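You operate a simulated robot arm through the tools that you are given. There is no shell and no other tool. Be economical: measure what you need, move in short steps, check, and stop when the job is done.

Carry out the task below with a simulated robot arm. There is one attempt and no reset: what you move stays moved.

TASK
Polish the tarnish off the gold coaster.
Fine: use the pad with polish from the teal tin, lay the lid on the wide sideboard top meanwhile, put the pad back and the lid on; leave the other coaster alone.

It is judged by the outcome, as a careful person would: the job done as asked, and still so three seconds after it is handed in. It fails if anything else is knocked over, pushed out of place, dropped, spilled or broken.

THE ROBOT
A 7-joint arm with a two-finger parallel gripper, fixed in place. Base frame: the origin is at the foot of the arm, x ahead of it, y to its left, z up; the work surface is at about z = 700. Lengths are in mm, angles in degrees, forces in N, time in s.
With the tool pointing down near the work surface it reaches from about 280 to 680 mm from the base axis. Its first joint turns from -66.0 to 66.0 degrees. Payload 1.57 kg.
Tool frame: the origin (TCP) lies between the finger pads and is the grasp point; the fingertips stand 30 mm ahead of it; z points along the fingers, y is the line along which they close. The gripper opens to 110 mm. The fingers are 24 mm wide and 12 mm thick; the gripper's body (48 by 112 mm) begins 78 mm behind the TCP.
Orientation is that of the tool frame in the base frame, as a unit quaternion [x, y, z, w]. With the fingers straight down and closing along the base's y, the tool's x points along the base's -x, its y along +y and its z along -z.

THE INTERFACE
- The arm moves only by the tool drive_tool. Its argument "series" is a list of rows, each an object (a shift or turn left out is 0, a gripper value left out holds the last) with "slide": the shift along the tool's x, y, z in mm, a list of three; "turn": the turn, a rotation vector about the tool's x, y, z in degrees, a list of three. In form: [{"slide": [tx, ty, tz], "turn": [rx, ry, rz]}, ...]. A call has 1 to 12 rows; each row is the pose to reach, as a shift and turn from the pose commanded when the call began, along the tool's axes at that moment. "fingers" is the finger opening in mm, from 0 to 110, set as the call begins (left out, the last holds). A row lasts 0.2 s, in which the tool goes at most 50 mm and 8.6 degrees; a call with a longer step from one row to the next is refused whole, and so is a gripper value outside its range. A pose out of reach is approached as far as the arm can. The call stops where the force on the tool passes 40 N (or 10 N more than at its start, if that is more) or the arm is blocked; 0.2 s more then pass. The fingers move at their own pace (about 108 mm/s each) and stop on an object; they squeeze with about 33 N. The grip force told is the motor's: it shows also when the fingers shut on nothing. Time passes only in rows, and 0.2 s behind the last, so rows that repeat a pose let the fingers close. It gives the time, the measured TCP pose, the force on the tool (base axes), the opening and the grip force at its end, in the units of the frame above (readings bear some noise).
- Cameras (640 x 400 px; columns grow to the right, rows downward): "scene" is fixed at [160, -397.9, 1402.6]; the picture's right is [0.75, -0.67, 0.00], its down [-0.38, -0.43, -0.82] and it looks along [0.54, 0.61, -0.58] (base axes); focal length 364 px, centre (320, 200). "wrist" rides on the gripper at [-36, 0, -80] in the tool frame; the picture's right is [0.00, -1.00, 0.00], its down [0.97, 0.00, -0.24] and it looks along [0.24, 0.00, 0.97] (tool axes); focal length 218 px, centre (320, 200).
- camera(camera): a new picture of that camera. No time passes.
- point_at(camera, pixels): for up to 12 pixels [column, row] of the newest picture of that camera ("zoom" is the newest enlarged one), the place [x, y, z] in the base frame of the surface seen there, good to about 3 mm, but the place of the scene camera against the robot may be out by one fixed shift of up to 12 mm in any direction. No time passes.
- close_up(camera, box): a new picture of the part [left, top, right, bottom] of that camera's present view, enlarged. No time passes.
- close_job(): hands the job in; it is judged then, once.

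Work in short steps. Measure before you move; look again where a grasp or a placing could have gone wrong, and mend it. You have 80 turns and 34 pictures in all, those below and enlarged ones among them. Open the gripper and draw the arm clear of the work before you hand the job in, unless the task says otherwise; then end with one line.

The tools are called as name(argument=value, ...) on one line, values as JSON. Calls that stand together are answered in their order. drive_tool: Moves the arm, as the interface text tells. Its arguments: {"type":"object","properties":{"series":{"type":"array"},"fingers":{"type":"number"}},"required":["series"]} The other tools are called the same way: camera (camera) takes a picture; point_at (camera, pixels) gives the place of the surface under pixels of a picture; close_up (camera, box) takes an enlarged picture of a part of a camera's view; close_job () hands the job in.

At the start:

```text
time_s: 0.0
tcp_pos: [354.2, 310.1, 972.8]
orientation: [0.0, 1.0, 0.0, 0.0]
force: [-0.1, -0.1, 0.3]
grip_width: 110.1
grip_force: 0.2
```

scene: 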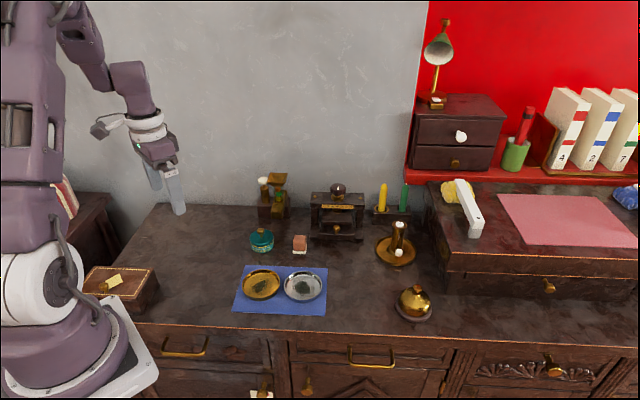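
wrist: 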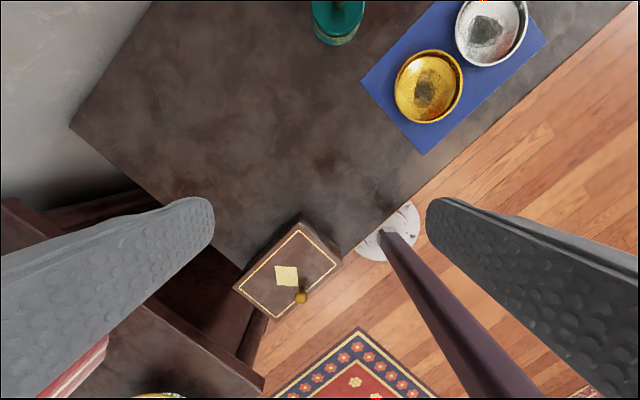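

I start with a close look at the tin (262,240), the block (300,243) and the coasters (262,285), (303,287).

close_up(camera="scene", box=[220, 165, 350, 320])

point_at(camera="scene", pixels=[[262, 231], [262, 240], [300, 238], [300, 247], [262, 285], [303, 287], [244, 285], [280, 284], [262, 271], [262, 299], [200, 250], [320, 268]])

```text
2.58 times, centred on (285, 242) of scene
```

zoom: 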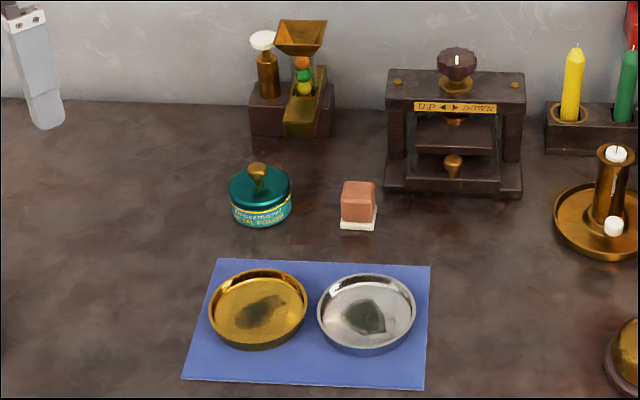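

```text
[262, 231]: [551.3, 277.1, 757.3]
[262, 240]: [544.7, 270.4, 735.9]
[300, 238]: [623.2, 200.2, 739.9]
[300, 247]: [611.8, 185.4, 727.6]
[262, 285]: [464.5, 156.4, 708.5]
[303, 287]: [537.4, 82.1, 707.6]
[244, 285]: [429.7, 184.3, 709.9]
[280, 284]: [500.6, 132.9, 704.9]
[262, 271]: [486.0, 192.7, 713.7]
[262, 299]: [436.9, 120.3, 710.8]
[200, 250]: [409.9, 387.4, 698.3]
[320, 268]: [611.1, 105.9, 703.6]
```

The pad is the wooden block with white felt at about (617,193). The tin with its knobbed lid is at about (548,272). I move over them for a better wrist view.

drive_tool(series=[{"slide": [-30, -18, 10]}, {"slide": [-70, -40, 20]}, {"slide": [-110, -60, 30]}, {"slide": [-150, -80, 40]}, {"slide": [-170, -80, 50]}, {"slide": [-170, -80, 50]}])

camera(camera="wrist")

```text
time_s: 1.4
tcp_pos: [527.8, 233.1, 921.7]
orientation: [0.0, 1.0, -0.001, 0.0]
force: [0.1, 0.1, 0.2]
grip_width: 110.0
grip_force: 0.1
```

```text
30 pictures are left
```

wrist: 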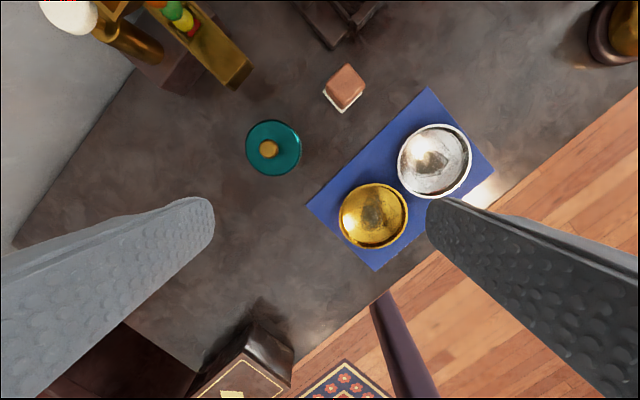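

point_at(camera="wrist", pixels=[[268, 149], [246, 148], [301, 148], [274, 121], [274, 175], [344, 79], [345, 65], [364, 83], [348, 105], [327, 87], [374, 216], [434, 160]])

close_up(camera="wrist", box=[220, 50, 500, 260])

```text
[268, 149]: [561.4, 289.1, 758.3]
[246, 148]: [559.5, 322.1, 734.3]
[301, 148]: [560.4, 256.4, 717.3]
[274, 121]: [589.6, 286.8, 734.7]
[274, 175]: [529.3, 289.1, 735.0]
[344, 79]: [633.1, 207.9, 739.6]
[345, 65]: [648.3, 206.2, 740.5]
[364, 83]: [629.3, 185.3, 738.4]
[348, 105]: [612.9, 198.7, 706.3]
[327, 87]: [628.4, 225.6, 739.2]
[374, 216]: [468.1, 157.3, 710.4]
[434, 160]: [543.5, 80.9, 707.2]
```

```text
1.90 times, centred on (360, 155) of wrist
```

zoom: 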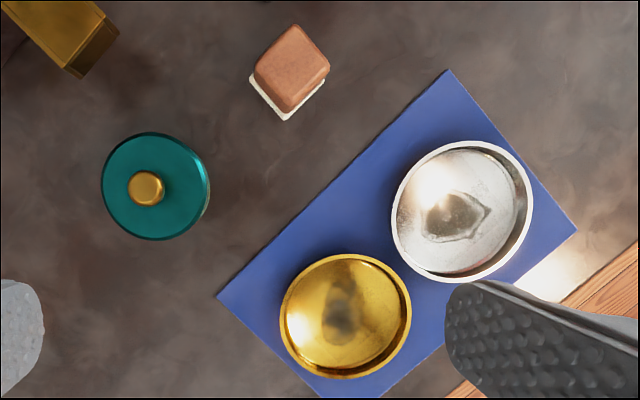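

The lid is about 60 mm across, centred near (560,289), with its top at about 735 and its knob reaching about 758. I check the height of the dispenser next to it before descending, and move above the knob with the fingers narrowed.

point_at(camera="wrist", pixels=[[70, 12], [240, 85], [245, 65], [180, 12], [330, 40], [350, 10]])

drive_tool(series=[{"slide": [-15, 25, 20]}, {"slide": [-32, 56, 50]}, {"slide": [-32, 56, 70]}, {"slide": [-32, 56, 70]}], fingers=50)

camera(camera="wrist")

```text
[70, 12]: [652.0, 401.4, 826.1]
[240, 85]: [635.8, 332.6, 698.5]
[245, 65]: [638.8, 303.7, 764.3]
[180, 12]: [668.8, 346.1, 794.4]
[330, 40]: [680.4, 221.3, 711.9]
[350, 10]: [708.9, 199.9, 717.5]
```

```text
time_s: 2.4
tcp_pos: [555.6, 288.7, 850.3]
orientation: [0.001, 1.0, 0.0, 0.0]
force: [0.1, -1.2, -0.2]
grip_width: 50.0
grip_force: 0.0
```

```text
28 pictures are left
```

wrist: 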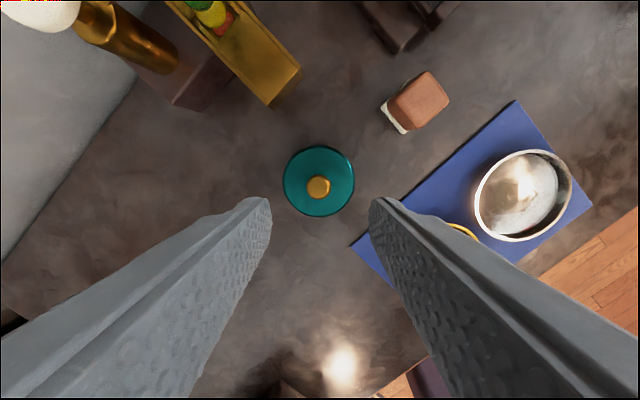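

point_at(camera="wrist", pixels=[[319, 186], [308, 187], [330, 187], [318, 175], [318, 197], [284, 180], [354, 180], [319, 147], [319, 215], [340, 198]])

close_up(camera="scene", box=[240, 220, 320, 270])

```text
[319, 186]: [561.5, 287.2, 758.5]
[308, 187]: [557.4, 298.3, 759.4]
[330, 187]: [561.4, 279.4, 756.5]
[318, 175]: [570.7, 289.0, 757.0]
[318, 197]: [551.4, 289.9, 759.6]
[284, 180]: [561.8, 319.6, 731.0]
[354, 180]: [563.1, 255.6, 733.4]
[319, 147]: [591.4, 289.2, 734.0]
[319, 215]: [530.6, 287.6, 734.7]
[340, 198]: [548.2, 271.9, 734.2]
```

```text
8.00 times, centred on (280, 245) of scene
```

zoom: 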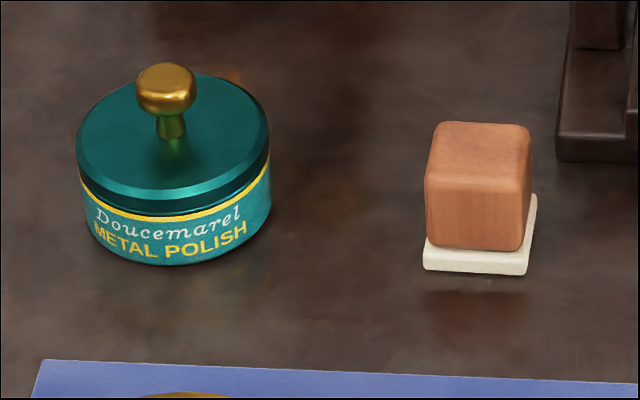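

The knob head is centred at about (561,288.5), at z 745–759. I descend so the fingertips sit at about 739, then close.

drive_tool(series=[{"slide": [-5.5, 0, 30]}, {"slide": [-5.5, 0, 60]}, {"slide": [-5.5, 0, 80]}, {"slide": [-5.5, 0, 80.5]}, {"slide": [-5.5, 0, 80.5]}])

drive_tool(series=[{"slide": [0, 0, 0]}, {"slide": [0, 0, 0]}, {"slide": [0, 0, 0]}], fingers=0)

```text
time_s: 3.6
tcp_pos: [562.0, 288.0, 769.8]
orientation: [0.0, 1.0, 0.0, 0.0]
force: [0.0, 0.1, 0.2]
grip_width: 50.2
grip_force: 0.0
```

```text
time_s: 4.4
tcp_pos: [560.5, 287.2, 769.8]
orientation: [0.0, 1.0, 0.0, 0.0]
force: [1.3, 2.4, 2.4]
grip_width: 19.0
grip_force: 32.8
```

Gripped at 19 mm. I lift gently in small steps and check.

drive_tool(series=[{"slide": [0, 0, -4]}, {"slide": [0, 0, -10]}, {"slide": [0, 0, -20]}, {"slide": [0, 0, -40]}, {"slide": [0, 0, -40]}])

camera(camera="scene")

```text
time_s: 5.6
tcp_pos: [561.2, 285.9, 811.2]
orientation: [0.001, 1.0, 0.0, 0.001]
force: [-0.5, -0.1, -0.3]
grip_width: 19.1
grip_force: 33.4
```

```text
26 pictures are left
```

scene: 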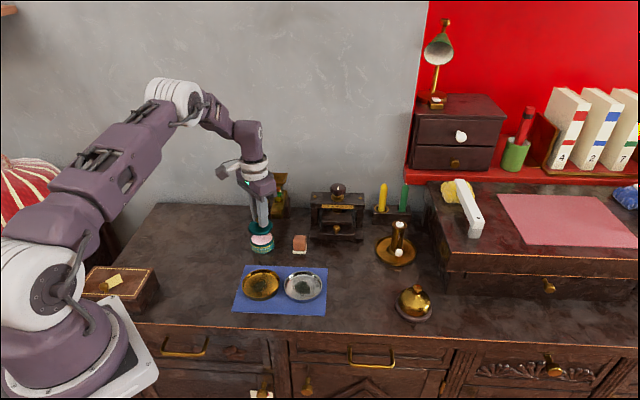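

The lid is lifted and the tin (262,242) stays put. I carry the lid to clear top at about (465,335) and lower it close to the surface.

drive_tool(series=[{"slide": [25, 12, 0]}, {"slide": [60, 30, 0]}, {"slide": [90, 45, 0]}, {"slide": [96, 48, 0]}, {"slide": [96, 48, 20]}, {"slide": [96, 48, 40]}, {"slide": [96, 48, 53]}, {"slide": [96, 48, 53]}])

close_up(camera="scene", box=[180, 200, 308, 280])

```text
time_s: 7.4
tcp_pos: [466.8, 337.2, 758.1]
orientation: [0.0, 1.0, 0.001, 0.001]
force: [0.1, 0.6, -0.3]
grip_width: 19.0
grip_force: 32.9
```

```text
5.00 times, centred on (244, 240) of scene
```

zoom: 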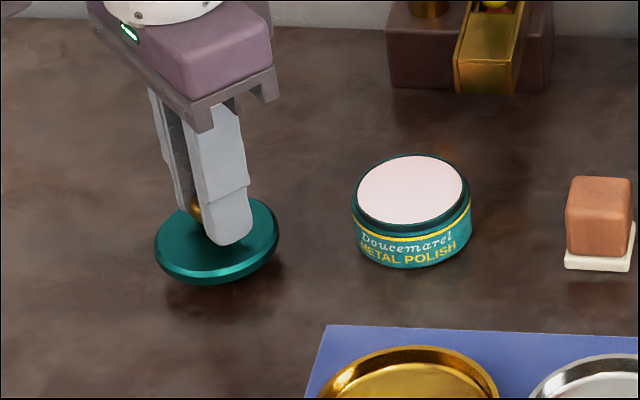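

The lid is just above the surface. I lower it in small steps and watch the force.

drive_tool(series=[{"slide": [0, 0, 2]}, {"slide": [0, 0, 4]}, {"slide": [0, 0, 6]}, {"slide": [0, 0, 6]}])

```text
time_s: 8.4
tcp_pos: [466.0, 335.8, 752.2]
orientation: [0.0, 1.0, 0.0, 0.0]
force: [0.5, -0.5, -0.4]
grip_width: 18.9
grip_force: 32.8
```

drive_tool(series=[{"slide": [0, 0, 1]}, {"slide": [0, 0, 2]}, {"slide": [0, 0, 3]}, {"slide": [0, 0, 3]}])

```text
time_s: 9.4
tcp_pos: [467.1, 335.3, 749.2]
orientation: [0.0, 1.0, 0.001, 0.0]
force: [0.6, -0.5, 0.0]
grip_width: 18.8
grip_force: 32.8
```

drive_tool(series=[{"slide": [0, 0, 1]}, {"slide": [0, 0, 2]}, {"slide": [0, 0, 3]}, {"slide": [0, 0, 3]}])

close_up(camera="scene", box=[190, 220, 270, 270])

```text
time_s: 10.4
tcp_pos: [466.6, 335.8, 745.7]
orientation: [0.0, 1.0, 0.0, 0.0]
force: [-0.5, -0.3, -0.8]
grip_width: 19.1
grip_force: 33.2
```

```text
8.00 times, centred on (230, 245) of scene
```

zoom: 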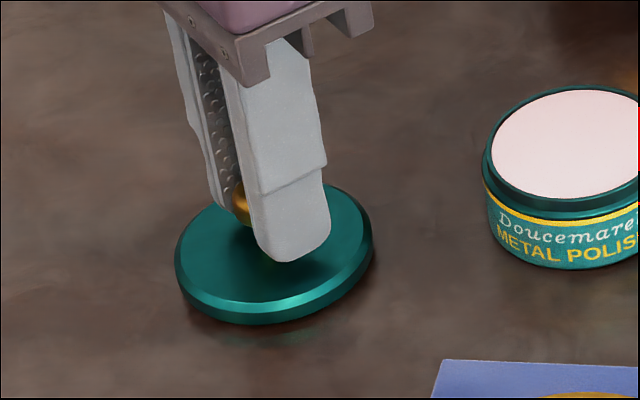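

drive_tool(series=[{"slide": [0, 0, 1]}, {"slide": [0, 0, 2]}, {"slide": [0, 0, 2]}])

```text
time_s: 11.2
tcp_pos: [465.5, 335.7, 743.0]
orientation: [0.0, 1.0, 0.001, 0.0]
force: [0.9, 0.6, -0.5]
grip_width: 19.2
grip_force: 33.1
```

drive_tool(series=[{"slide": [0, 0, 1]}, {"slide": [0, 0, 2]}, {"slide": [0, 0, 2]}])

```text
time_s: 12.0
tcp_pos: [465.2, 335.3, 743.8]
orientation: [0.0, 1.0, 0.0, 0.0]
force: [-0.5, 0.1, -0.2]
grip_width: 19.2
grip_force: 33.1
```

drive_tool(series=[{"slide": [0, 0, 1]}, {"slide": [0, 0, 1.5]}, {"slide": [0, 0, 1.5]}])

```text
time_s: 12.8
tcp_pos: [464.5, 334.2, 739.9]
orientation: [-0.001, 1.0, 0.0, 0.0]
force: [0.2, 0.7, -0.7]
grip_width: 19.3
grip_force: 33.2
```

drive_tool(series=[{"slide": [0, 0, 0.5]}, {"slide": [0, 0, 1]}, {"slide": [0, 0, 1]}])

close_up(camera="scene", box=[190, 220, 270, 270])

```text
time_s: 13.6
tcp_pos: [464.9, 335.0, 739.2]
orientation: [-0.001, 1.0, 0.0, 0.001]
force: [-0.1, 0.3, 0.5]
grip_width: 18.9
grip_force: 33.0
```

```text
8.00 times, centred on (230, 245) of scene
```

zoom: 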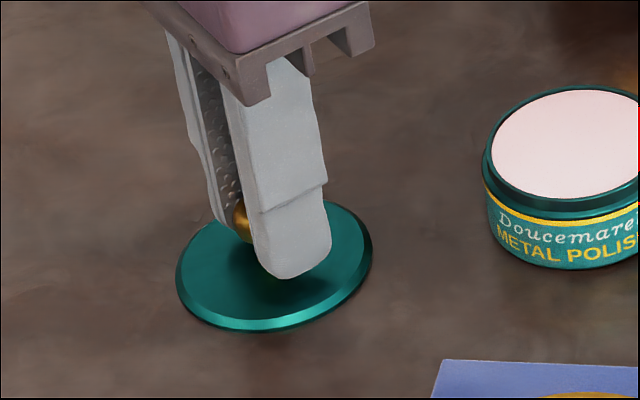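

The fingers have slid down the knob while the lid stays still, so it is resting on the surface. I release, rise, and go toward the pad.

drive_tool(series=[{"slide": [0, 0, 0]}, {"slide": [0, 0, 0]}, {"slide": [0, 0, -15]}, {"slide": [0, 0, -50]}, {"slide": [0, 0, -100]}, {"slide": [-45, -15, -120]}, {"slide": [-90, -60, -120]}, {"slide": [-120, -105, -120]}, {"slide": [-140, -135, -120]}, {"slide": [-140, -135, -120]}], fingers=50)

camera(camera="wrist")

```text
refused: row 6 steps farther than a row can; nothing moved
```

```text
22 pictures are left
```

wrist: 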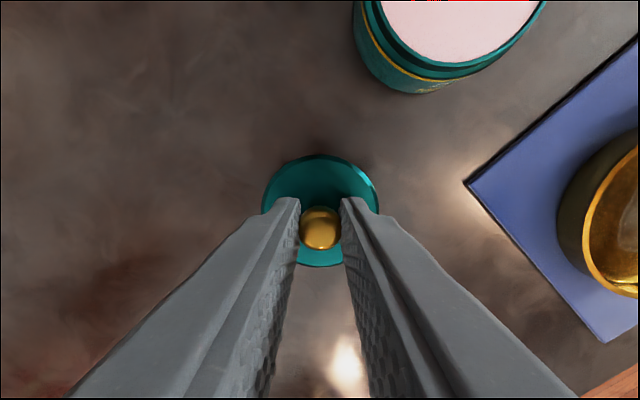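

One row was too long, so I send the move again with shorter rows.

drive_tool(series=[{"slide": [0, 0, 0]}, {"slide": [0, 0, 0]}, {"slide": [0, 0, -15]}, {"slide": [0, 0, -50]}, {"slide": [0, 0, -95]}, {"slide": [-35, -15, -120]}, {"slide": [-70, -45, -120]}, {"slide": [-100, -80, -120]}, {"slide": [-120, -115, -120]}, {"slide": [-130, -135, -120]}, {"slide": [-130, -135, -120]}], fingers=50)

camera(camera="wrist")

```text
time_s: 16.0
tcp_pos: [595.1, 201.1, 858.7]
orientation: [0.0, 1.0, 0.001, 0.0]
force: [1.0, -0.6, -0.1]
grip_width: 50.5
grip_force: 0.0
```

```text
21 pictures are left
```

wrist: 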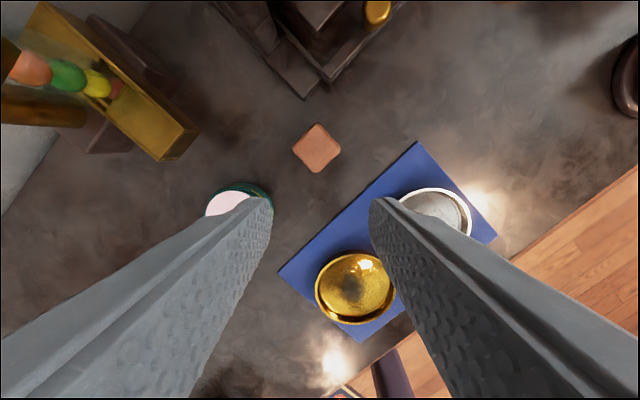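

close_up(camera="wrist", box=[276, 120, 356, 180])

point_at(camera="wrist", pixels=[[317, 148], [317, 125], [340, 150], [317, 171], [294, 147], [305, 96], [352, 290]])

```text
6.67 times, centred on (316, 150) of wrist
```

zoom: 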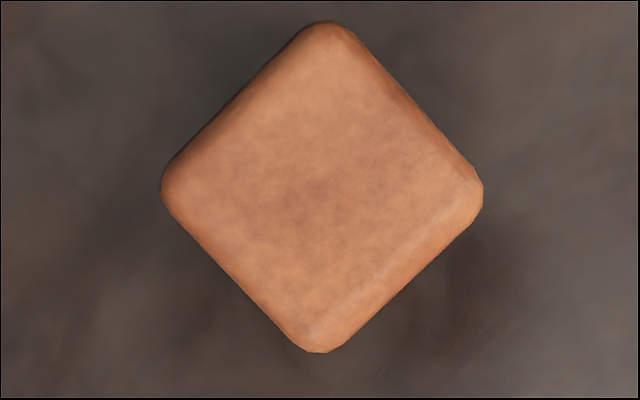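

```text
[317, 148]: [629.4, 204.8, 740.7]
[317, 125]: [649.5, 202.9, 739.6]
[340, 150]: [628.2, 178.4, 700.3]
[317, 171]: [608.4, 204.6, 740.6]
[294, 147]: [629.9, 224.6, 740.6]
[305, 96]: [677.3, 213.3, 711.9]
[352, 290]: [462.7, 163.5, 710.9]
```

The pad top is about 29 mm square, turned 45°, centred at (629,204.5) with its top at 740. I check the height of the press behind it before turning the gripper.

camera(camera="scene")

point_at(camera="scene", pixels=[[337, 186], [315, 196], [360, 196], [312, 237], [300, 238], [337, 235], [245, 225], [222, 250]])

```text
19 pictures are left
```

scene: 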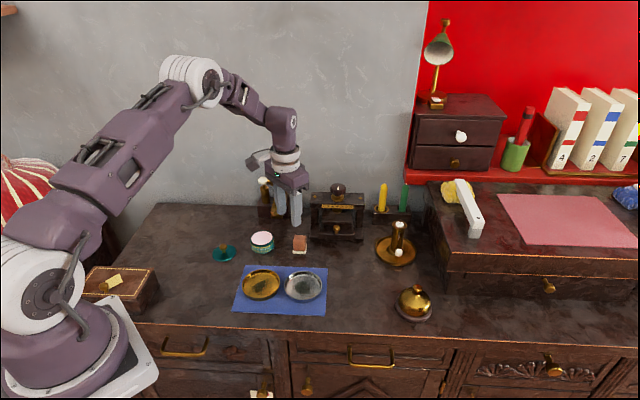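

```text
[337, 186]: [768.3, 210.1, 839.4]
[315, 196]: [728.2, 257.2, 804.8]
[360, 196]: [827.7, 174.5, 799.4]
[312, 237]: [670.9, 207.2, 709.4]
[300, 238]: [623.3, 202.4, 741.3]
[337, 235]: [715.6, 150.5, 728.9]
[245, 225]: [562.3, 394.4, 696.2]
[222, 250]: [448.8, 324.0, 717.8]
```

The press top is at about 800 and lies farther back, so the gripper body at 830 clears it. I go above the pad, turning 45° so the fingers close along the pad's sides.

drive_tool(series=[{"slide": [-6, 1, 0], "turn": [0, 0, -7.5]}, {"slide": [-12, 1, 5], "turn": [0, 0, -15]}, {"slide": [-18, 2, 10], "turn": [0, 0, -22.5]}, {"slide": [-24, 3, 20], "turn": [0, 0, -30]}, {"slide": [-30, 3.5, 30], "turn": [0, 0, -37.5]}, {"slide": [-34, 3.5, 40], "turn": [0, 0, -45]}, {"slide": [-34, 3.5, 50], "turn": [0, 0, -45]}, {"slide": [-34, 3.5, 50], "turn": [0, 0, -45]}], fingers=46)

camera(camera="wrist")

```text
time_s: 17.8
tcp_pos: [630.7, 205.3, 809.0]
orientation: [-0.383, 0.924, 0.0, 0.0]
force: [0.0, 0.4, 0.0]
grip_width: 46.2
grip_force: 0.0
```

```text
18 pictures are left
```

wrist: 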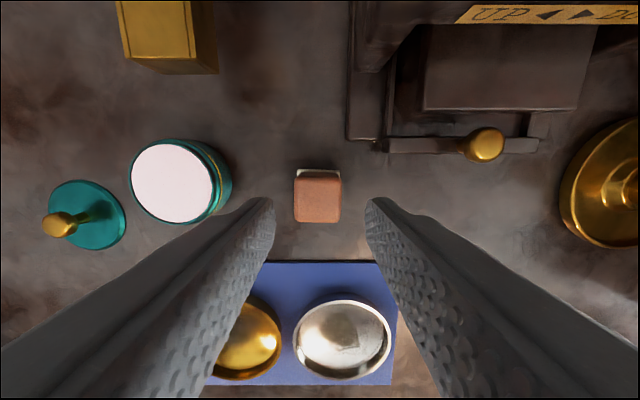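

The pad is squared up between the fingers at (318,198). I measure its edges.

point_at(camera="wrist", pixels=[[318, 200], [297, 200], [339, 200], [318, 181], [318, 220], [318, 172], [172, 182], [133, 182], [212, 190], [172, 146], [172, 219]])

```text
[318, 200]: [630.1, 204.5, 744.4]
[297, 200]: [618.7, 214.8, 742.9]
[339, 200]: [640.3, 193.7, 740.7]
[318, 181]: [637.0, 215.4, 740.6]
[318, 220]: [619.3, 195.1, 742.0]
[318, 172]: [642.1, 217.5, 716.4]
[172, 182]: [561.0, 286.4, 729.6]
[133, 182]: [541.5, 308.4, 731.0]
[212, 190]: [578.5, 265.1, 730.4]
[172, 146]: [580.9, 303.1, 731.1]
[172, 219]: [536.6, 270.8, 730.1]
```

The pad centre is (629.5,205) with its top at 741. I descend to TCP 752, which puts the tips at 722, and close.

drive_tool(series=[{"slide": [0, 0, 25]}, {"slide": [0, 0, 45]}, {"slide": [0, 0, 57]}, {"slide": [0, 0, 57]}])

drive_tool(series=[{"slide": [0, 0, 0]}, {"slide": [0, 0, 0]}, {"slide": [0, 0, 0]}], fingers=0)

```text
time_s: 18.8
tcp_pos: [630.7, 204.9, 751.3]
orientation: [-0.382, 0.924, 0.0, -0.001]
force: [-0.3, 0.0, -0.4]
grip_width: 46.2
grip_force: 0.0
```

```text
time_s: 19.6
tcp_pos: [630.0, 204.9, 751.7]
orientation: [-0.383, 0.924, 0.0, 0.001]
force: [0.1, -0.1, -0.1]
grip_width: 32.8
grip_force: 32.9
```

Gripped at 32.8 mm. I lift, carry it over the tin at (560,287), and check.

drive_tool(series=[{"slide": [0, 0, -10]}, {"slide": [0, 0, -35]}, {"slide": [0, 0, -60]}, {"slide": [-3, 35, -60]}, {"slide": [-6, 75, -60]}, {"slide": [-8.5, 107.5, -60]}, {"slide": [-8.5, 107.5, -60]}])

camera(camera="wrist")

```text
time_s: 21.2
tcp_pos: [559.2, 285.8, 811.3]
orientation: [-0.384, 0.924, -0.001, 0.0]
force: [0.0, 0.1, -0.8]
grip_width: 32.8
grip_force: 32.9
```

```text
17 pictures are left
```

wrist: 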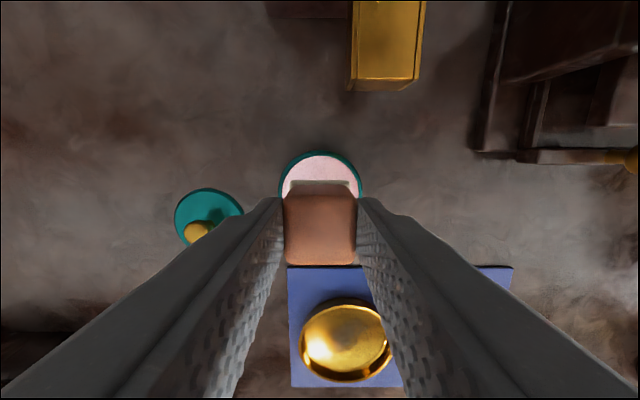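

Centred over the tin. I descend close to the polish (contact expected near TCP 781) and then creep down.

drive_tool(series=[{"slide": [0, 0, 12]}, {"slide": [0, 0, 24]}, {"slide": [0, 0, 26]}, {"slide": [0, 0, 28]}, {"slide": [0, 0, 28]}])

drive_tool(series=[{"slide": [0, 0, 1]}, {"slide": [0, 0, 2]}, {"slide": [0, 0, 2]}])

```text
time_s: 22.4
tcp_pos: [559.1, 285.8, 784.8]
orientation: [-0.382, 0.924, 0.0, 0.0]
force: [-0.7, 0.5, -0.8]
grip_width: 32.6
grip_force: 32.9
```

```text
time_s: 23.2
tcp_pos: [560.2, 284.8, 782.8]
orientation: [-0.382, 0.924, 0.0, -0.001]
force: [-0.6, -0.1, -1.4]
grip_width: 32.8
grip_force: 32.8
```

drive_tool(series=[{"slide": [0, 0, 1]}, {"slide": [0, 0, 2]}, {"slide": [0, 0, 2]}])

```text
time_s: 24.0
tcp_pos: [560.6, 285.6, 781.9]
orientation: [-0.382, 0.924, 0.0, 0.002]
force: [-4.9, -3.8, 31.0]
grip_width: 32.9
grip_force: 33.2
```

Firm contact with the polish (31 N). I lift straight up and check the felt and the tin.

drive_tool(series=[{"slide": [0, 0, -1]}, {"slide": [0, 0, -4]}, {"slide": [0, 0, -15]}, {"slide": [0, 0, -45]}, {"slide": [0, 0, -45]}])

close_up(camera="scene", box=[200, 190, 328, 310])

```text
time_s: 25.2
tcp_pos: [559.0, 285.5, 826.7]
orientation: [-0.383, 0.924, 0.001, 0.0]
force: [-0.2, -0.2, 0.4]
grip_width: 32.6
grip_force: 33.3
```

```text
3.33 times, centred on (264, 250) of scene
```

zoom: 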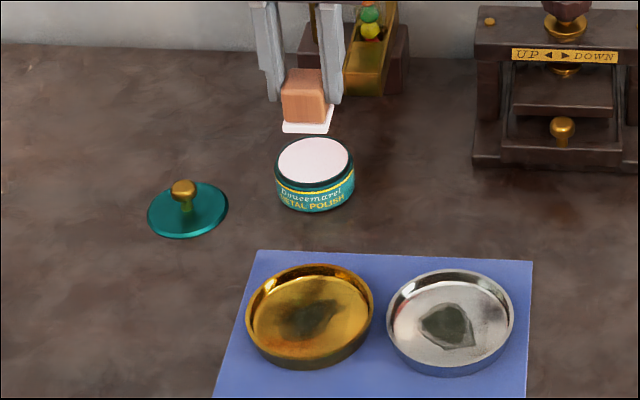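

The pad took polish and the tin stands as before. I move to just short of the gold coaster for a clear wrist view of its rim and stain.

drive_tool(series=[{"slide": [40, -4, 0]}, {"slide": [85, -9, 0]}, {"slide": [130, -14, 0]}, {"slide": [175, -19, 0]}, {"slide": [210, -23, 0]}, {"slide": [214, -23, 0]}, {"slide": [214, -23, 0]}])

camera(camera="wrist")

```text
time_s: 26.8
tcp_pos: [426.3, 117.2, 825.7]
orientation: [-0.383, 0.924, 0.0, 0.0]
force: [-0.7, -0.4, -0.3]
grip_width: 33.0
grip_force: 32.9
```

```text
15 pictures are left
```

wrist: 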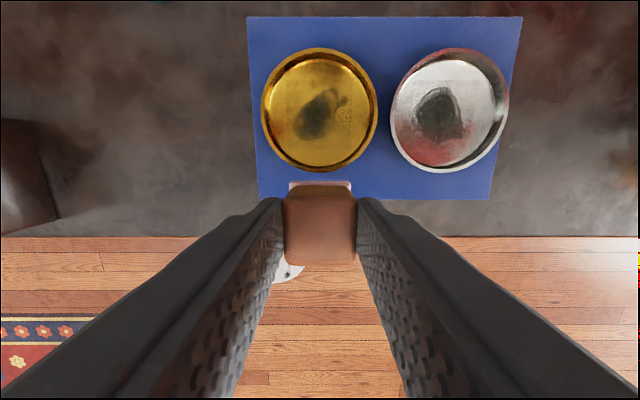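

close_up(camera="wrist", box=[250, 40, 390, 180])

point_at(camera="wrist", pixels=[[320, 110], [262, 108], [377, 108], [320, 48], [320, 172], [298, 125], [340, 98], [315, 135], [268, 110], [371, 110], [320, 56], [320, 164]])

```text
2.86 times, centred on (320, 110) of wrist
```

zoom: 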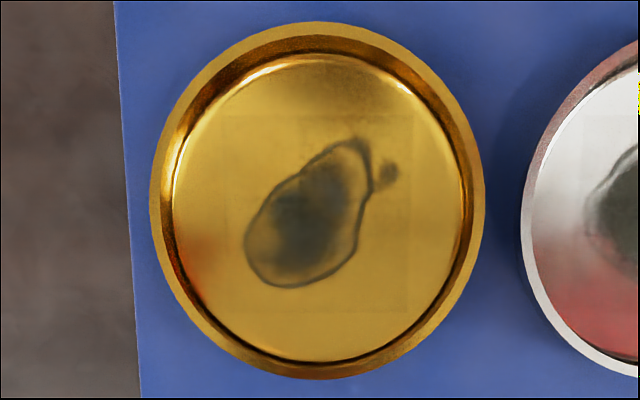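

```text
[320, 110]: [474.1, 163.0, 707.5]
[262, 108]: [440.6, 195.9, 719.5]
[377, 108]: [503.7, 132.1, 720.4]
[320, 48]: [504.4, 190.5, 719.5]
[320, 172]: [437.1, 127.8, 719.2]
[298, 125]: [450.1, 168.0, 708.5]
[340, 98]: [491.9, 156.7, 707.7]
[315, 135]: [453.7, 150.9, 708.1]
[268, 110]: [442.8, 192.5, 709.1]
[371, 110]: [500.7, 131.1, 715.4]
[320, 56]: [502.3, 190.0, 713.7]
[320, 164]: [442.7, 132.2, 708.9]
```

The coaster centre is about (471,161), with the rim at R45 and z 720 and the floor at 708. The stain spans about ±25 mm. I move over its centre and descend to just above the floor (contact expected near TCP 760).

drive_tool(series=[{"slide": [-30, -1, 0]}, {"slide": [-63, -1, 0]}, {"slide": [-63, -1, 0]}, {"slide": [-63, -1, 25]}, {"slide": [-63, -1, 45]}, {"slide": [-63, -1, 60]}, {"slide": [-63, -1, 62]}, {"slide": [-63, -1, 62]}])

close_up(camera="scene", box=[225, 240, 321, 320])

```text
time_s: 28.6
tcp_pos: [470.2, 161.8, 764.1]
orientation: [-0.383, 0.924, 0.0, 0.0]
force: [0.2, 0.3, -0.9]
grip_width: 32.4
grip_force: 33.0
```

```text
5.00 times, centred on (273, 280) of scene
```

zoom: 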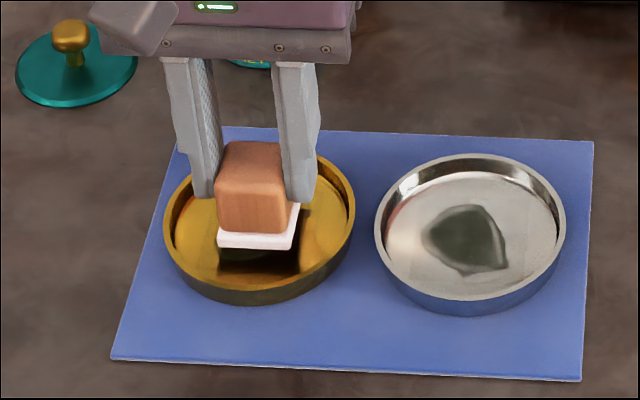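

Inside the rim and centred. I creep down to contact.

drive_tool(series=[{"slide": [0, 0, 1]}, {"slide": [0, 0, 2]}, {"slide": [0, 0, 3]}, {"slide": [0, 0, 3]}])

```text
time_s: 29.6
tcp_pos: [470.3, 162.1, 761.9]
orientation: [-0.382, 0.924, 0.001, 0.0]
force: [-0.7, 0.0, -0.4]
grip_width: 32.9
grip_force: 32.6
```

drive_tool(series=[{"slide": [0, 0, 0.7]}, {"slide": [0, 0, 1.4]}, {"slide": [0, 0, 1.4]}])

```text
time_s: 30.4
tcp_pos: [470.6, 160.9, 761.0]
orientation: [-0.383, 0.924, 0.0, 0.0]
force: [-1.6, 0.1, 1.3]
grip_width: 32.9
grip_force: 32.7
```

drive_tool(series=[{"slide": [0, 0, 0.5]}, {"slide": [0, 0, 0.5]}])

```text
time_s: 31.0
tcp_pos: [470.2, 160.0, 759.5]
orientation: [-0.382, 0.924, 0.0, 0.0]
force: [0.6, 0.1, 1.5]
grip_width: 32.8
grip_force: 32.8
```

drive_tool(series=[{"slide": [0, 0, 0.5]}, {"slide": [0, 0, 0.5]}])

```text
time_s: 31.6
tcp_pos: [468.6, 162.2, 758.8]
orientation: [-0.382, 0.924, 0.001, 0.0]
force: [1.1, -0.4, 4.9]
grip_width: 32.6
grip_force: 32.8
```

Light contact (4.9 N). I rub in a pattern across the stain.

drive_tool(series=[{"slide": [0, 6, 0.3]}, {"slide": [0, 13, 0.3]}, {"slide": [5, 11, 0.3]}, {"slide": [5, 0, 0.3]}, {"slide": [5, -11, 0.3]}, {"slide": [0, -13, 0.3]}, {"slide": [-5, -11, 0.3]}, {"slide": [-5, 0, 0.3]}, {"slide": [-5, 11, 0.3]}, {"slide": [0, 6, 0.3]}, {"slide": [0, 0, 0.3]}])

drive_tool(series=[{"slide": [9, 0, 0.2]}, {"slide": [9, 7, 0.2]}, {"slide": [9, -7, 0.2]}, {"slide": [2, -12, 0.2]}, {"slide": [-6, -10, 0.2]}, {"slide": [-10, -6, 0.2]}, {"slide": [-10, 6, 0.2]}, {"slide": [-3, 12, 0.2]}, {"slide": [6, 10, 0.2]}, {"slide": [9, 5, 0.2]}, {"slide": [0, 0, 0.2]}])

```text
time_s: 34.0
tcp_pos: [470.3, 162.2, 759.5]
orientation: [-0.383, 0.924, 0.0, -0.001]
force: [-0.3, 0.0, -0.3]
grip_width: 32.9
grip_force: 32.9
```

```text
time_s: 36.4
tcp_pos: [467.6, 159.0, 757.8]
orientation: [-0.383, 0.924, -0.001, -0.003]
force: [-11.4, -4.3, 30.6]
grip_width: 32.7
grip_force: 32.6
```

The force reads 30 N at the end, so I lift out and inspect the coaster from the side.

drive_tool(series=[{"slide": [0, 0, -3]}, {"slide": [0, 0, -20]}, {"slide": [0, 0, -60]}, {"slide": [30, 0, -67]}, {"slide": [63, 0, -67]}, {"slide": [63, 0, -67]}])

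close_up(camera="wrist", box=[225, 20, 415, 260])

```text
time_s: 37.8
tcp_pos: [425.1, 113.9, 824.6]
orientation: [-0.382, 0.924, 0.0, 0.0]
force: [0.0, 0.3, -1.1]
grip_width: 32.9
grip_force: 33.5
```

```text
1.67 times, centred on (320, 140) of wrist
```

zoom: 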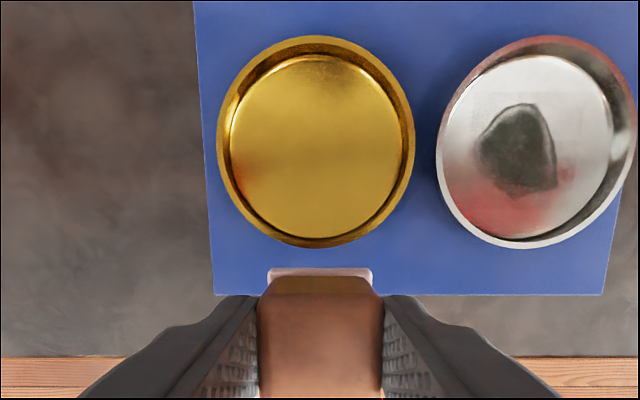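

The stain appears gone. I confirm with a tighter look before putting the pad back.

close_up(camera="wrist", box=[272, 35, 368, 175])

close_up(camera="scene", box=[225, 240, 321, 320])

```text
2.86 times, centred on (320, 105) of wrist
```

zoom: 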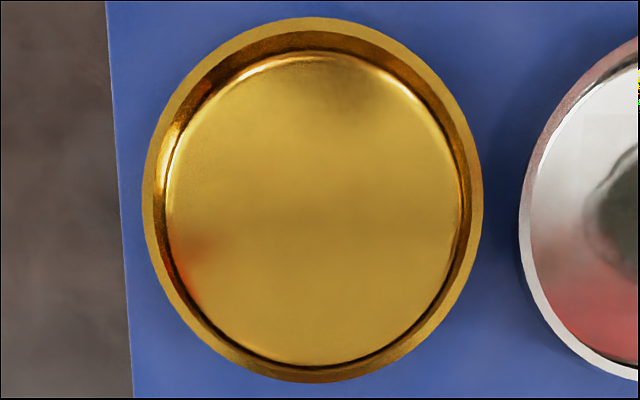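

```text
5.00 times, centred on (273, 280) of scene
```

zoom: 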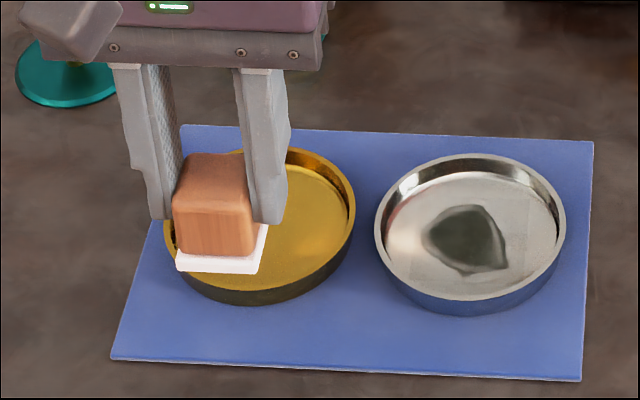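

The coaster is clean and unmoved, and the silver one is untouched. By summed commands, the pad's home is slide [-205.5,-83.5,+72]; I carry it there and lower it to near contact.

drive_tool(series=[{"slide": [-40, -16, 0]}, {"slide": [-82, -33, 0]}, {"slide": [-124, -50, 0]}, {"slide": [-166, -67, 0]}, {"slide": [-200, -81, 0]}, {"slide": [-205.5, -83.5, 0]}, {"slide": [-205.5, -83.5, 0]}, {"slide": [-205.5, -83.5, 30]}, {"slide": [-205.5, -83.5, 55]}, {"slide": [-205.5, -83.5, 67]}, {"slide": [-205.5, -83.5, 69]}, {"slide": [-205.5, -83.5, 69]}])

drive_tool(series=[{"slide": [0, 0, 1]}, {"slide": [0, 0, 2]}, {"slide": [0, 0, 2]}])

```text
time_s: 40.4
tcp_pos: [631.1, 204.4, 755.0]
orientation: [-0.383, 0.924, 0.0, 0.0]
force: [0.6, 0.7, -1.0]
grip_width: 32.9
grip_force: 33.1
```

```text
time_s: 41.2
tcp_pos: [630.1, 205.0, 753.2]
orientation: [-0.383, 0.924, 0.0, 0.0]
force: [0.2, -0.1, -0.1]
grip_width: 32.5
grip_force: 32.7
```

drive_tool(series=[{"slide": [0, 0, 0.8]}, {"slide": [0, 0, 1.5]}, {"slide": [0, 0, 1.5]}])

```text
time_s: 42.0
tcp_pos: [630.2, 204.5, 752.9]
orientation: [-0.382, 0.924, 0.0, -0.001]
force: [0.5, -0.1, -0.4]
grip_width: 32.8
grip_force: 33.1
```

drive_tool(series=[{"slide": [0, 0, 0.5]}, {"slide": [0, 0, 0.9]}, {"slide": [0, 0, 0.9]}])

```text
time_s: 42.8
tcp_pos: [630.5, 203.6, 750.7]
orientation: [-0.382, 0.924, 0.0, 0.0]
force: [1.0, 0.5, 0.4]
grip_width: 32.8
grip_force: 32.8
```

drive_tool(series=[{"slide": [0, 0, 0.5]}, {"slide": [0, 0, 0.9]}, {"slide": [0, 0, 0.9]}])

```text
time_s: 43.6
tcp_pos: [629.2, 203.2, 750.3]
orientation: [-0.383, 0.924, 0.0, -0.001]
force: [0.9, 0.4, -0.2]
grip_width: 33.0
grip_force: 33.0
```

drive_tool(series=[{"slide": [0, 0, 0.5]}, {"slide": [0, 0, 1]}, {"slide": [0, 0, 1]}])

close_up(camera="scene", box=[270, 215, 334, 265])

```text
time_s: 44.4
tcp_pos: [629.0, 205.3, 749.8]
orientation: [-0.383, 0.924, 0.0, 0.0]
force: [-0.4, 0.0, -0.7]
grip_width: 32.9
grip_force: 33.0
```

```text
8.00 times, centred on (302, 240) of scene
```

zoom: 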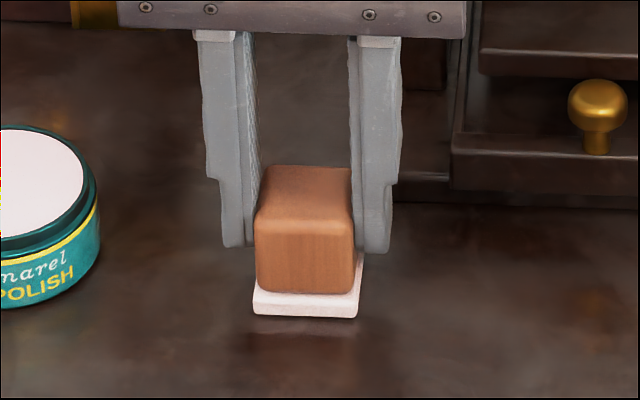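

The felt's bottom edge is at scene row 254.5, against 254.3 originally, so the pad is down on its spot. I release and rise.

drive_tool(series=[{"slide": [0, 0, 0]}, {"slide": [0, 0, 0]}, {"slide": [0, 0, -20]}, {"slide": [0, 0, -60]}, {"slide": [0, 0, -100]}, {"slide": [0, 0, -100]}], fingers=46)

camera(camera="wrist")

```text
time_s: 45.8
tcp_pos: [630.2, 201.9, 850.5]
orientation: [-0.383, 0.924, 0.0, 0.0]
force: [-0.3, 1.1, -0.1]
grip_width: 45.8
grip_force: 0.1
```

```text
8 pictures are left
```

wrist: 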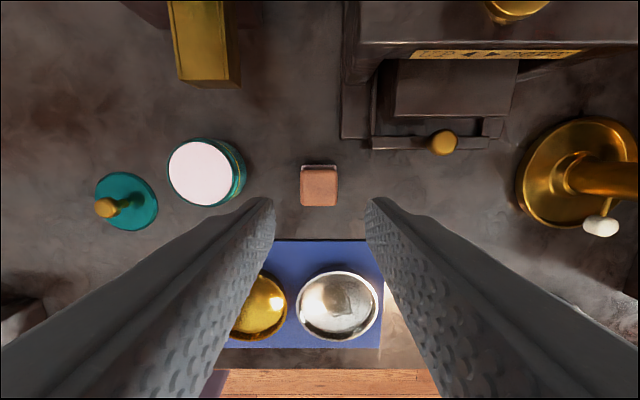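

The pad stands as before. I measure the knob, lid and tin in this view.

point_at(camera="wrist", pixels=[[106, 207], [125, 173], [123, 230], [96, 195], [157, 207], [205, 173], [168, 173], [232, 173], [200, 141], [200, 205], [319, 186]])

```text
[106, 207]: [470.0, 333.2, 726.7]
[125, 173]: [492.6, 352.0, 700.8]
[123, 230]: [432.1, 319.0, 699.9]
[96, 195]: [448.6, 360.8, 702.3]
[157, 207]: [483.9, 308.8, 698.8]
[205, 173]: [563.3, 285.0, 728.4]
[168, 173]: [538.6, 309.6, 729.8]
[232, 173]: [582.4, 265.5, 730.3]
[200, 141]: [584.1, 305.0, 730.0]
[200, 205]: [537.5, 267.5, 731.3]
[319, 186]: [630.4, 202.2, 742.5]
```

drive_tool(series=[{"slide": [5, 42, 0]}, {"slide": [10, 84, 0]}, {"slide": [15, 126, 0]}, {"slide": [20, 168, 0]}, {"slide": [24, 208, 0]}, {"slide": [24, 208, 30]}, {"slide": [24, 208, 50]}, {"slide": [24, 208, 50]}])

camera(camera="wrist")

```text
time_s: 47.6
tcp_pos: [464.2, 334.8, 799.2]
orientation: [-0.382, 0.924, 0.0, 0.0]
force: [-0.5, -0.7, 0.5]
grip_width: 45.8
grip_force: 0.1
```

```text
7 pictures are left
```

wrist: 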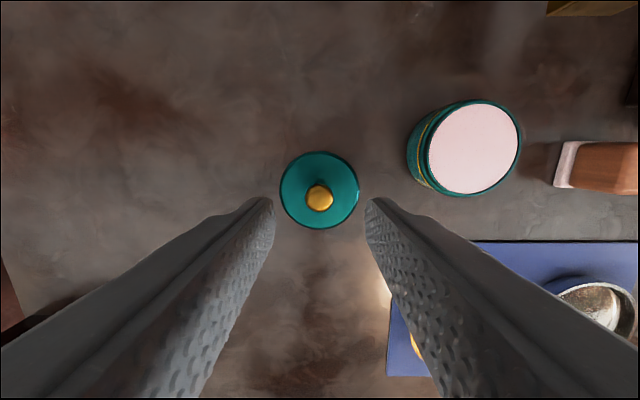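

point_at(camera="wrist", pixels=[[319, 198], [307, 198], [332, 198], [319, 187], [319, 210], [282, 188], [357, 188], [319, 153], [319, 227], [473, 150], [427, 150], [520, 150]])

```text
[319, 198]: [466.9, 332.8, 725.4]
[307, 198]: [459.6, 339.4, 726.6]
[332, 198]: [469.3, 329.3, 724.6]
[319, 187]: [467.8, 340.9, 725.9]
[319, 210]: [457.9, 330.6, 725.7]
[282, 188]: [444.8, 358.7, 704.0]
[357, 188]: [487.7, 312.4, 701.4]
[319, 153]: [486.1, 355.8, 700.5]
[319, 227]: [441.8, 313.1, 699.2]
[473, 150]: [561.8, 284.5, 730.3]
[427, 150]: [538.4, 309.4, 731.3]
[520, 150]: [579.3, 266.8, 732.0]
```

The knob is centred at (464.5,335) with its top at 725.5, right under the tool. I descend 60 mm and close.

drive_tool(series=[{"slide": [0, 0, 25]}, {"slide": [0, 0, 45]}, {"slide": [0, 0, 58]}, {"slide": [0, 0, 60]}, {"slide": [0, 0, 60]}])

drive_tool(series=[{"slide": [0, 0, 0]}, {"slide": [0, 0, 0]}, {"slide": [0, 0, 0]}], fingers=0)

```text
time_s: 48.8
tcp_pos: [466.0, 334.4, 738.0]
orientation: [-0.382, 0.924, 0.0, 0.0]
force: [-0.7, -0.2, 0.4]
grip_width: 45.8
grip_force: 0.0
```

```text
time_s: 49.6
tcp_pos: [465.8, 335.5, 738.2]
orientation: [-0.383, 0.924, -0.001, 0.0]
force: [-0.3, -0.6, -0.5]
grip_width: 19.3
grip_force: 32.9
```

Gripped. I lift and carry it over the tin at about (560,287.4), then view.

drive_tool(series=[{"slide": [0, 0, -5]}, {"slide": [0, 0, -25]}, {"slide": [0, 0, -52]}, {"slide": [-11, -34, -52]}, {"slide": [-23, -70, -52]}, {"slide": [-32, -96, -52]}, {"slide": [-33.6, -101.2, -52]}, {"slide": [-33.6, -101.2, -46]}, {"slide": [-33.6, -101.2, -40]}, {"slide": [-33.6, -101.2, -40]}])

close_up(camera="scene", box=[230, 215, 294, 265])

camera(camera="wrist")

```text
time_s: 51.8
tcp_pos: [559.1, 284.7, 778.4]
orientation: [-0.383, 0.924, 0.0, 0.0]
force: [0.3, -0.8, -0.5]
grip_width: 19.3
grip_force: 33.4
```

```text
8.00 times, centred on (262, 240) of scene
```

zoom: 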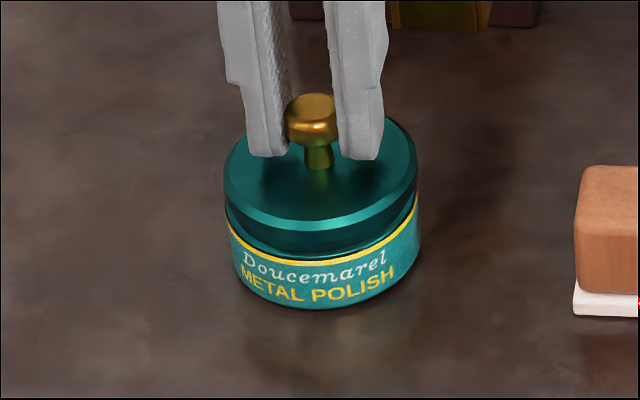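

```text
5 pictures are left
```

wrist: 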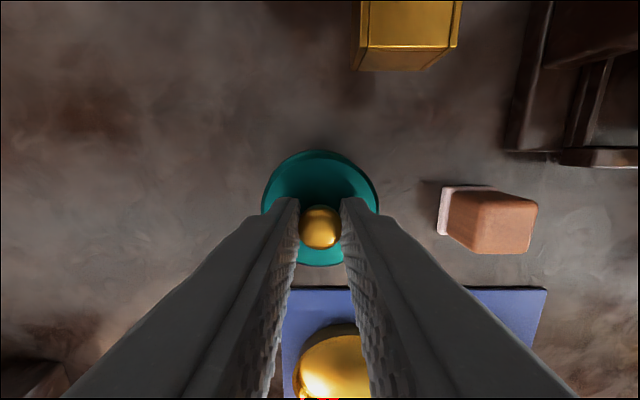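

The lid lines up over the tin (lid centre at column 320, band centre about 323, the same offset as originally). I lower in small steps to contact.

drive_tool(series=[{"slide": [0, 0, 1.5]}, {"slide": [0, 0, 3]}, {"slide": [0, 0, 4.5]}, {"slide": [0, 0, 4.5]}])

drive_tool(series=[{"slide": [0, 0, 0.8]}, {"slide": [0, 0, 1.5]}, {"slide": [0, 0, 1.5]}])

```text
time_s: 52.8
tcp_pos: [559.7, 285.5, 773.8]
orientation: [-0.382, 0.924, 0.0, 0.001]
force: [-0.3, -0.5, -0.7]
grip_width: 19.4
grip_force: 33.4
```

```text
time_s: 53.6
tcp_pos: [560.9, 287.3, 773.6]
orientation: [-0.383, 0.924, 0.0, 0.0]
force: [-0.9, 0.3, 0.4]
grip_width: 19.1
grip_force: 33.8
```

drive_tool(series=[{"slide": [0, 0, 0.8]}, {"slide": [0, 0, 1.5]}, {"slide": [0, 0, 1.5]}])

drive_tool(series=[{"slide": [0, 0, 0.5]}, {"slide": [0, 0, 1]}, {"slide": [0, 0, 1]}])

```text
time_s: 54.4
tcp_pos: [559.1, 286.3, 772.5]
orientation: [-0.382, 0.924, 0.0, 0.0]
force: [0.1, 0.0, -0.6]
grip_width: 19.3
grip_force: 32.4
```

```text
time_s: 55.2
tcp_pos: [560.1, 286.5, 771.6]
orientation: [-0.382, 0.924, 0.0, 0.0]
force: [0.0, 0.1, 0.7]
grip_width: 19.4
grip_force: 33.1
```

drive_tool(series=[{"slide": [0, 0, 0.5]}, {"slide": [0, 0, 1]}, {"slide": [0, 0, 1]}])

drive_tool(series=[{"slide": [0, 0, 0.5]}, {"slide": [0, 0, 1]}, {"slide": [0, 0, 1]}])

```text
time_s: 56.0
tcp_pos: [560.6, 287.1, 770.1]
orientation: [-0.383, 0.924, 0.0, -0.001]
force: [-0.4, -0.3, -0.3]
grip_width: 19.3
grip_force: 32.8
```

```text
time_s: 56.8
tcp_pos: [560.6, 286.5, 769.8]
orientation: [-0.383, 0.924, 0.001, 0.002]
force: [-8.7, 11.8, 28.3]
grip_width: 19.1
grip_force: 33.0
```

Contact (28 N up). I ease off 1 mm and look at how the lid sits before releasing.

drive_tool(series=[{"slide": [0, 0, -0.8]}, {"slide": [0, 0, -0.8]}])

close_up(camera="scene", box=[240, 220, 320, 270])

```text
time_s: 57.4
tcp_pos: [560.7, 285.0, 769.9]
orientation: [-0.383, 0.924, -0.001, 0.001]
force: [-1.0, 12.2, 17.2]
grip_width: 19.5
grip_force: 33.1
```

```text
8.00 times, centred on (280, 245) of scene
```

zoom: 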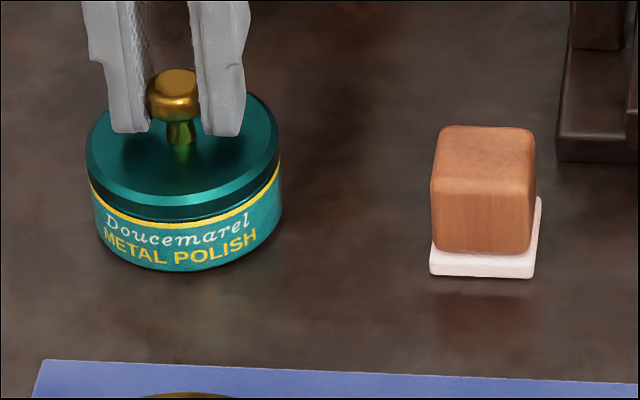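

The knob-to-band distance matches the original closed tin, so the lid is seated. I release, rise straight up and draw clear.

drive_tool(series=[{"slide": [0, 0, 0]}, {"slide": [0, 0, 0]}, {"slide": [0, 0, 0]}, {"slide": [0, 0, -15]}, {"slide": [0, 0, -50]}, {"slide": [0, 0, -95]}, {"slide": [30, 30, -120]}, {"slide": [60, 60, -130]}, {"slide": [90, 90, -130]}, {"slide": [90, 90, -130]}], fingers=50)

close_up(camera="scene", box=[240, 220, 320, 270])

camera(camera="scene")

```text
time_s: 59.6
tcp_pos: [435.2, 287.8, 898.3]
orientation: [-0.383, 0.924, 0.0, 0.0]
force: [-0.4, -0.3, -0.3]
grip_width: 50.1
grip_force: 0.0
```

```text
8.00 times, centred on (280, 245) of scene
```

zoom: 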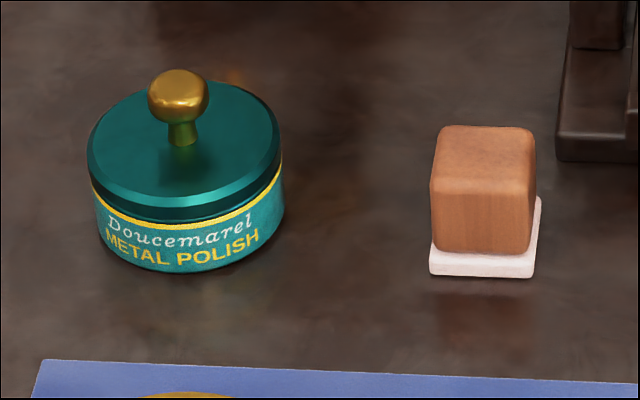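

```text
2 pictures are left
```

scene: 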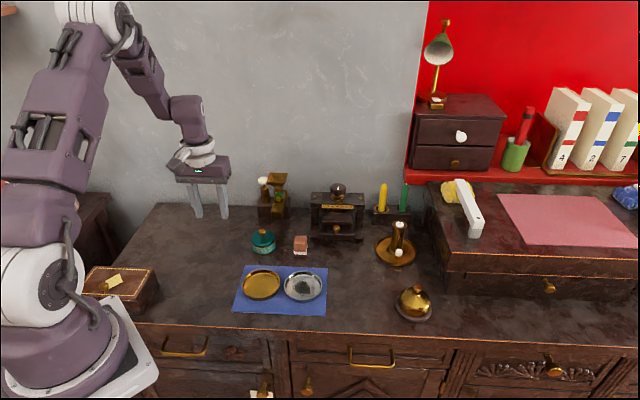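

The lid is on level, the pad is back, the gold coaster is clean, the silver one is untouched and the arm is clear. I hand it in.

close_job()

```text
The job is handed in.
```

The gold coaster is polished clean, the pad is back in its place, the lid is on the teal tin and the silver coaster was left alone; the tin shifted about 2–3 mm along the way.
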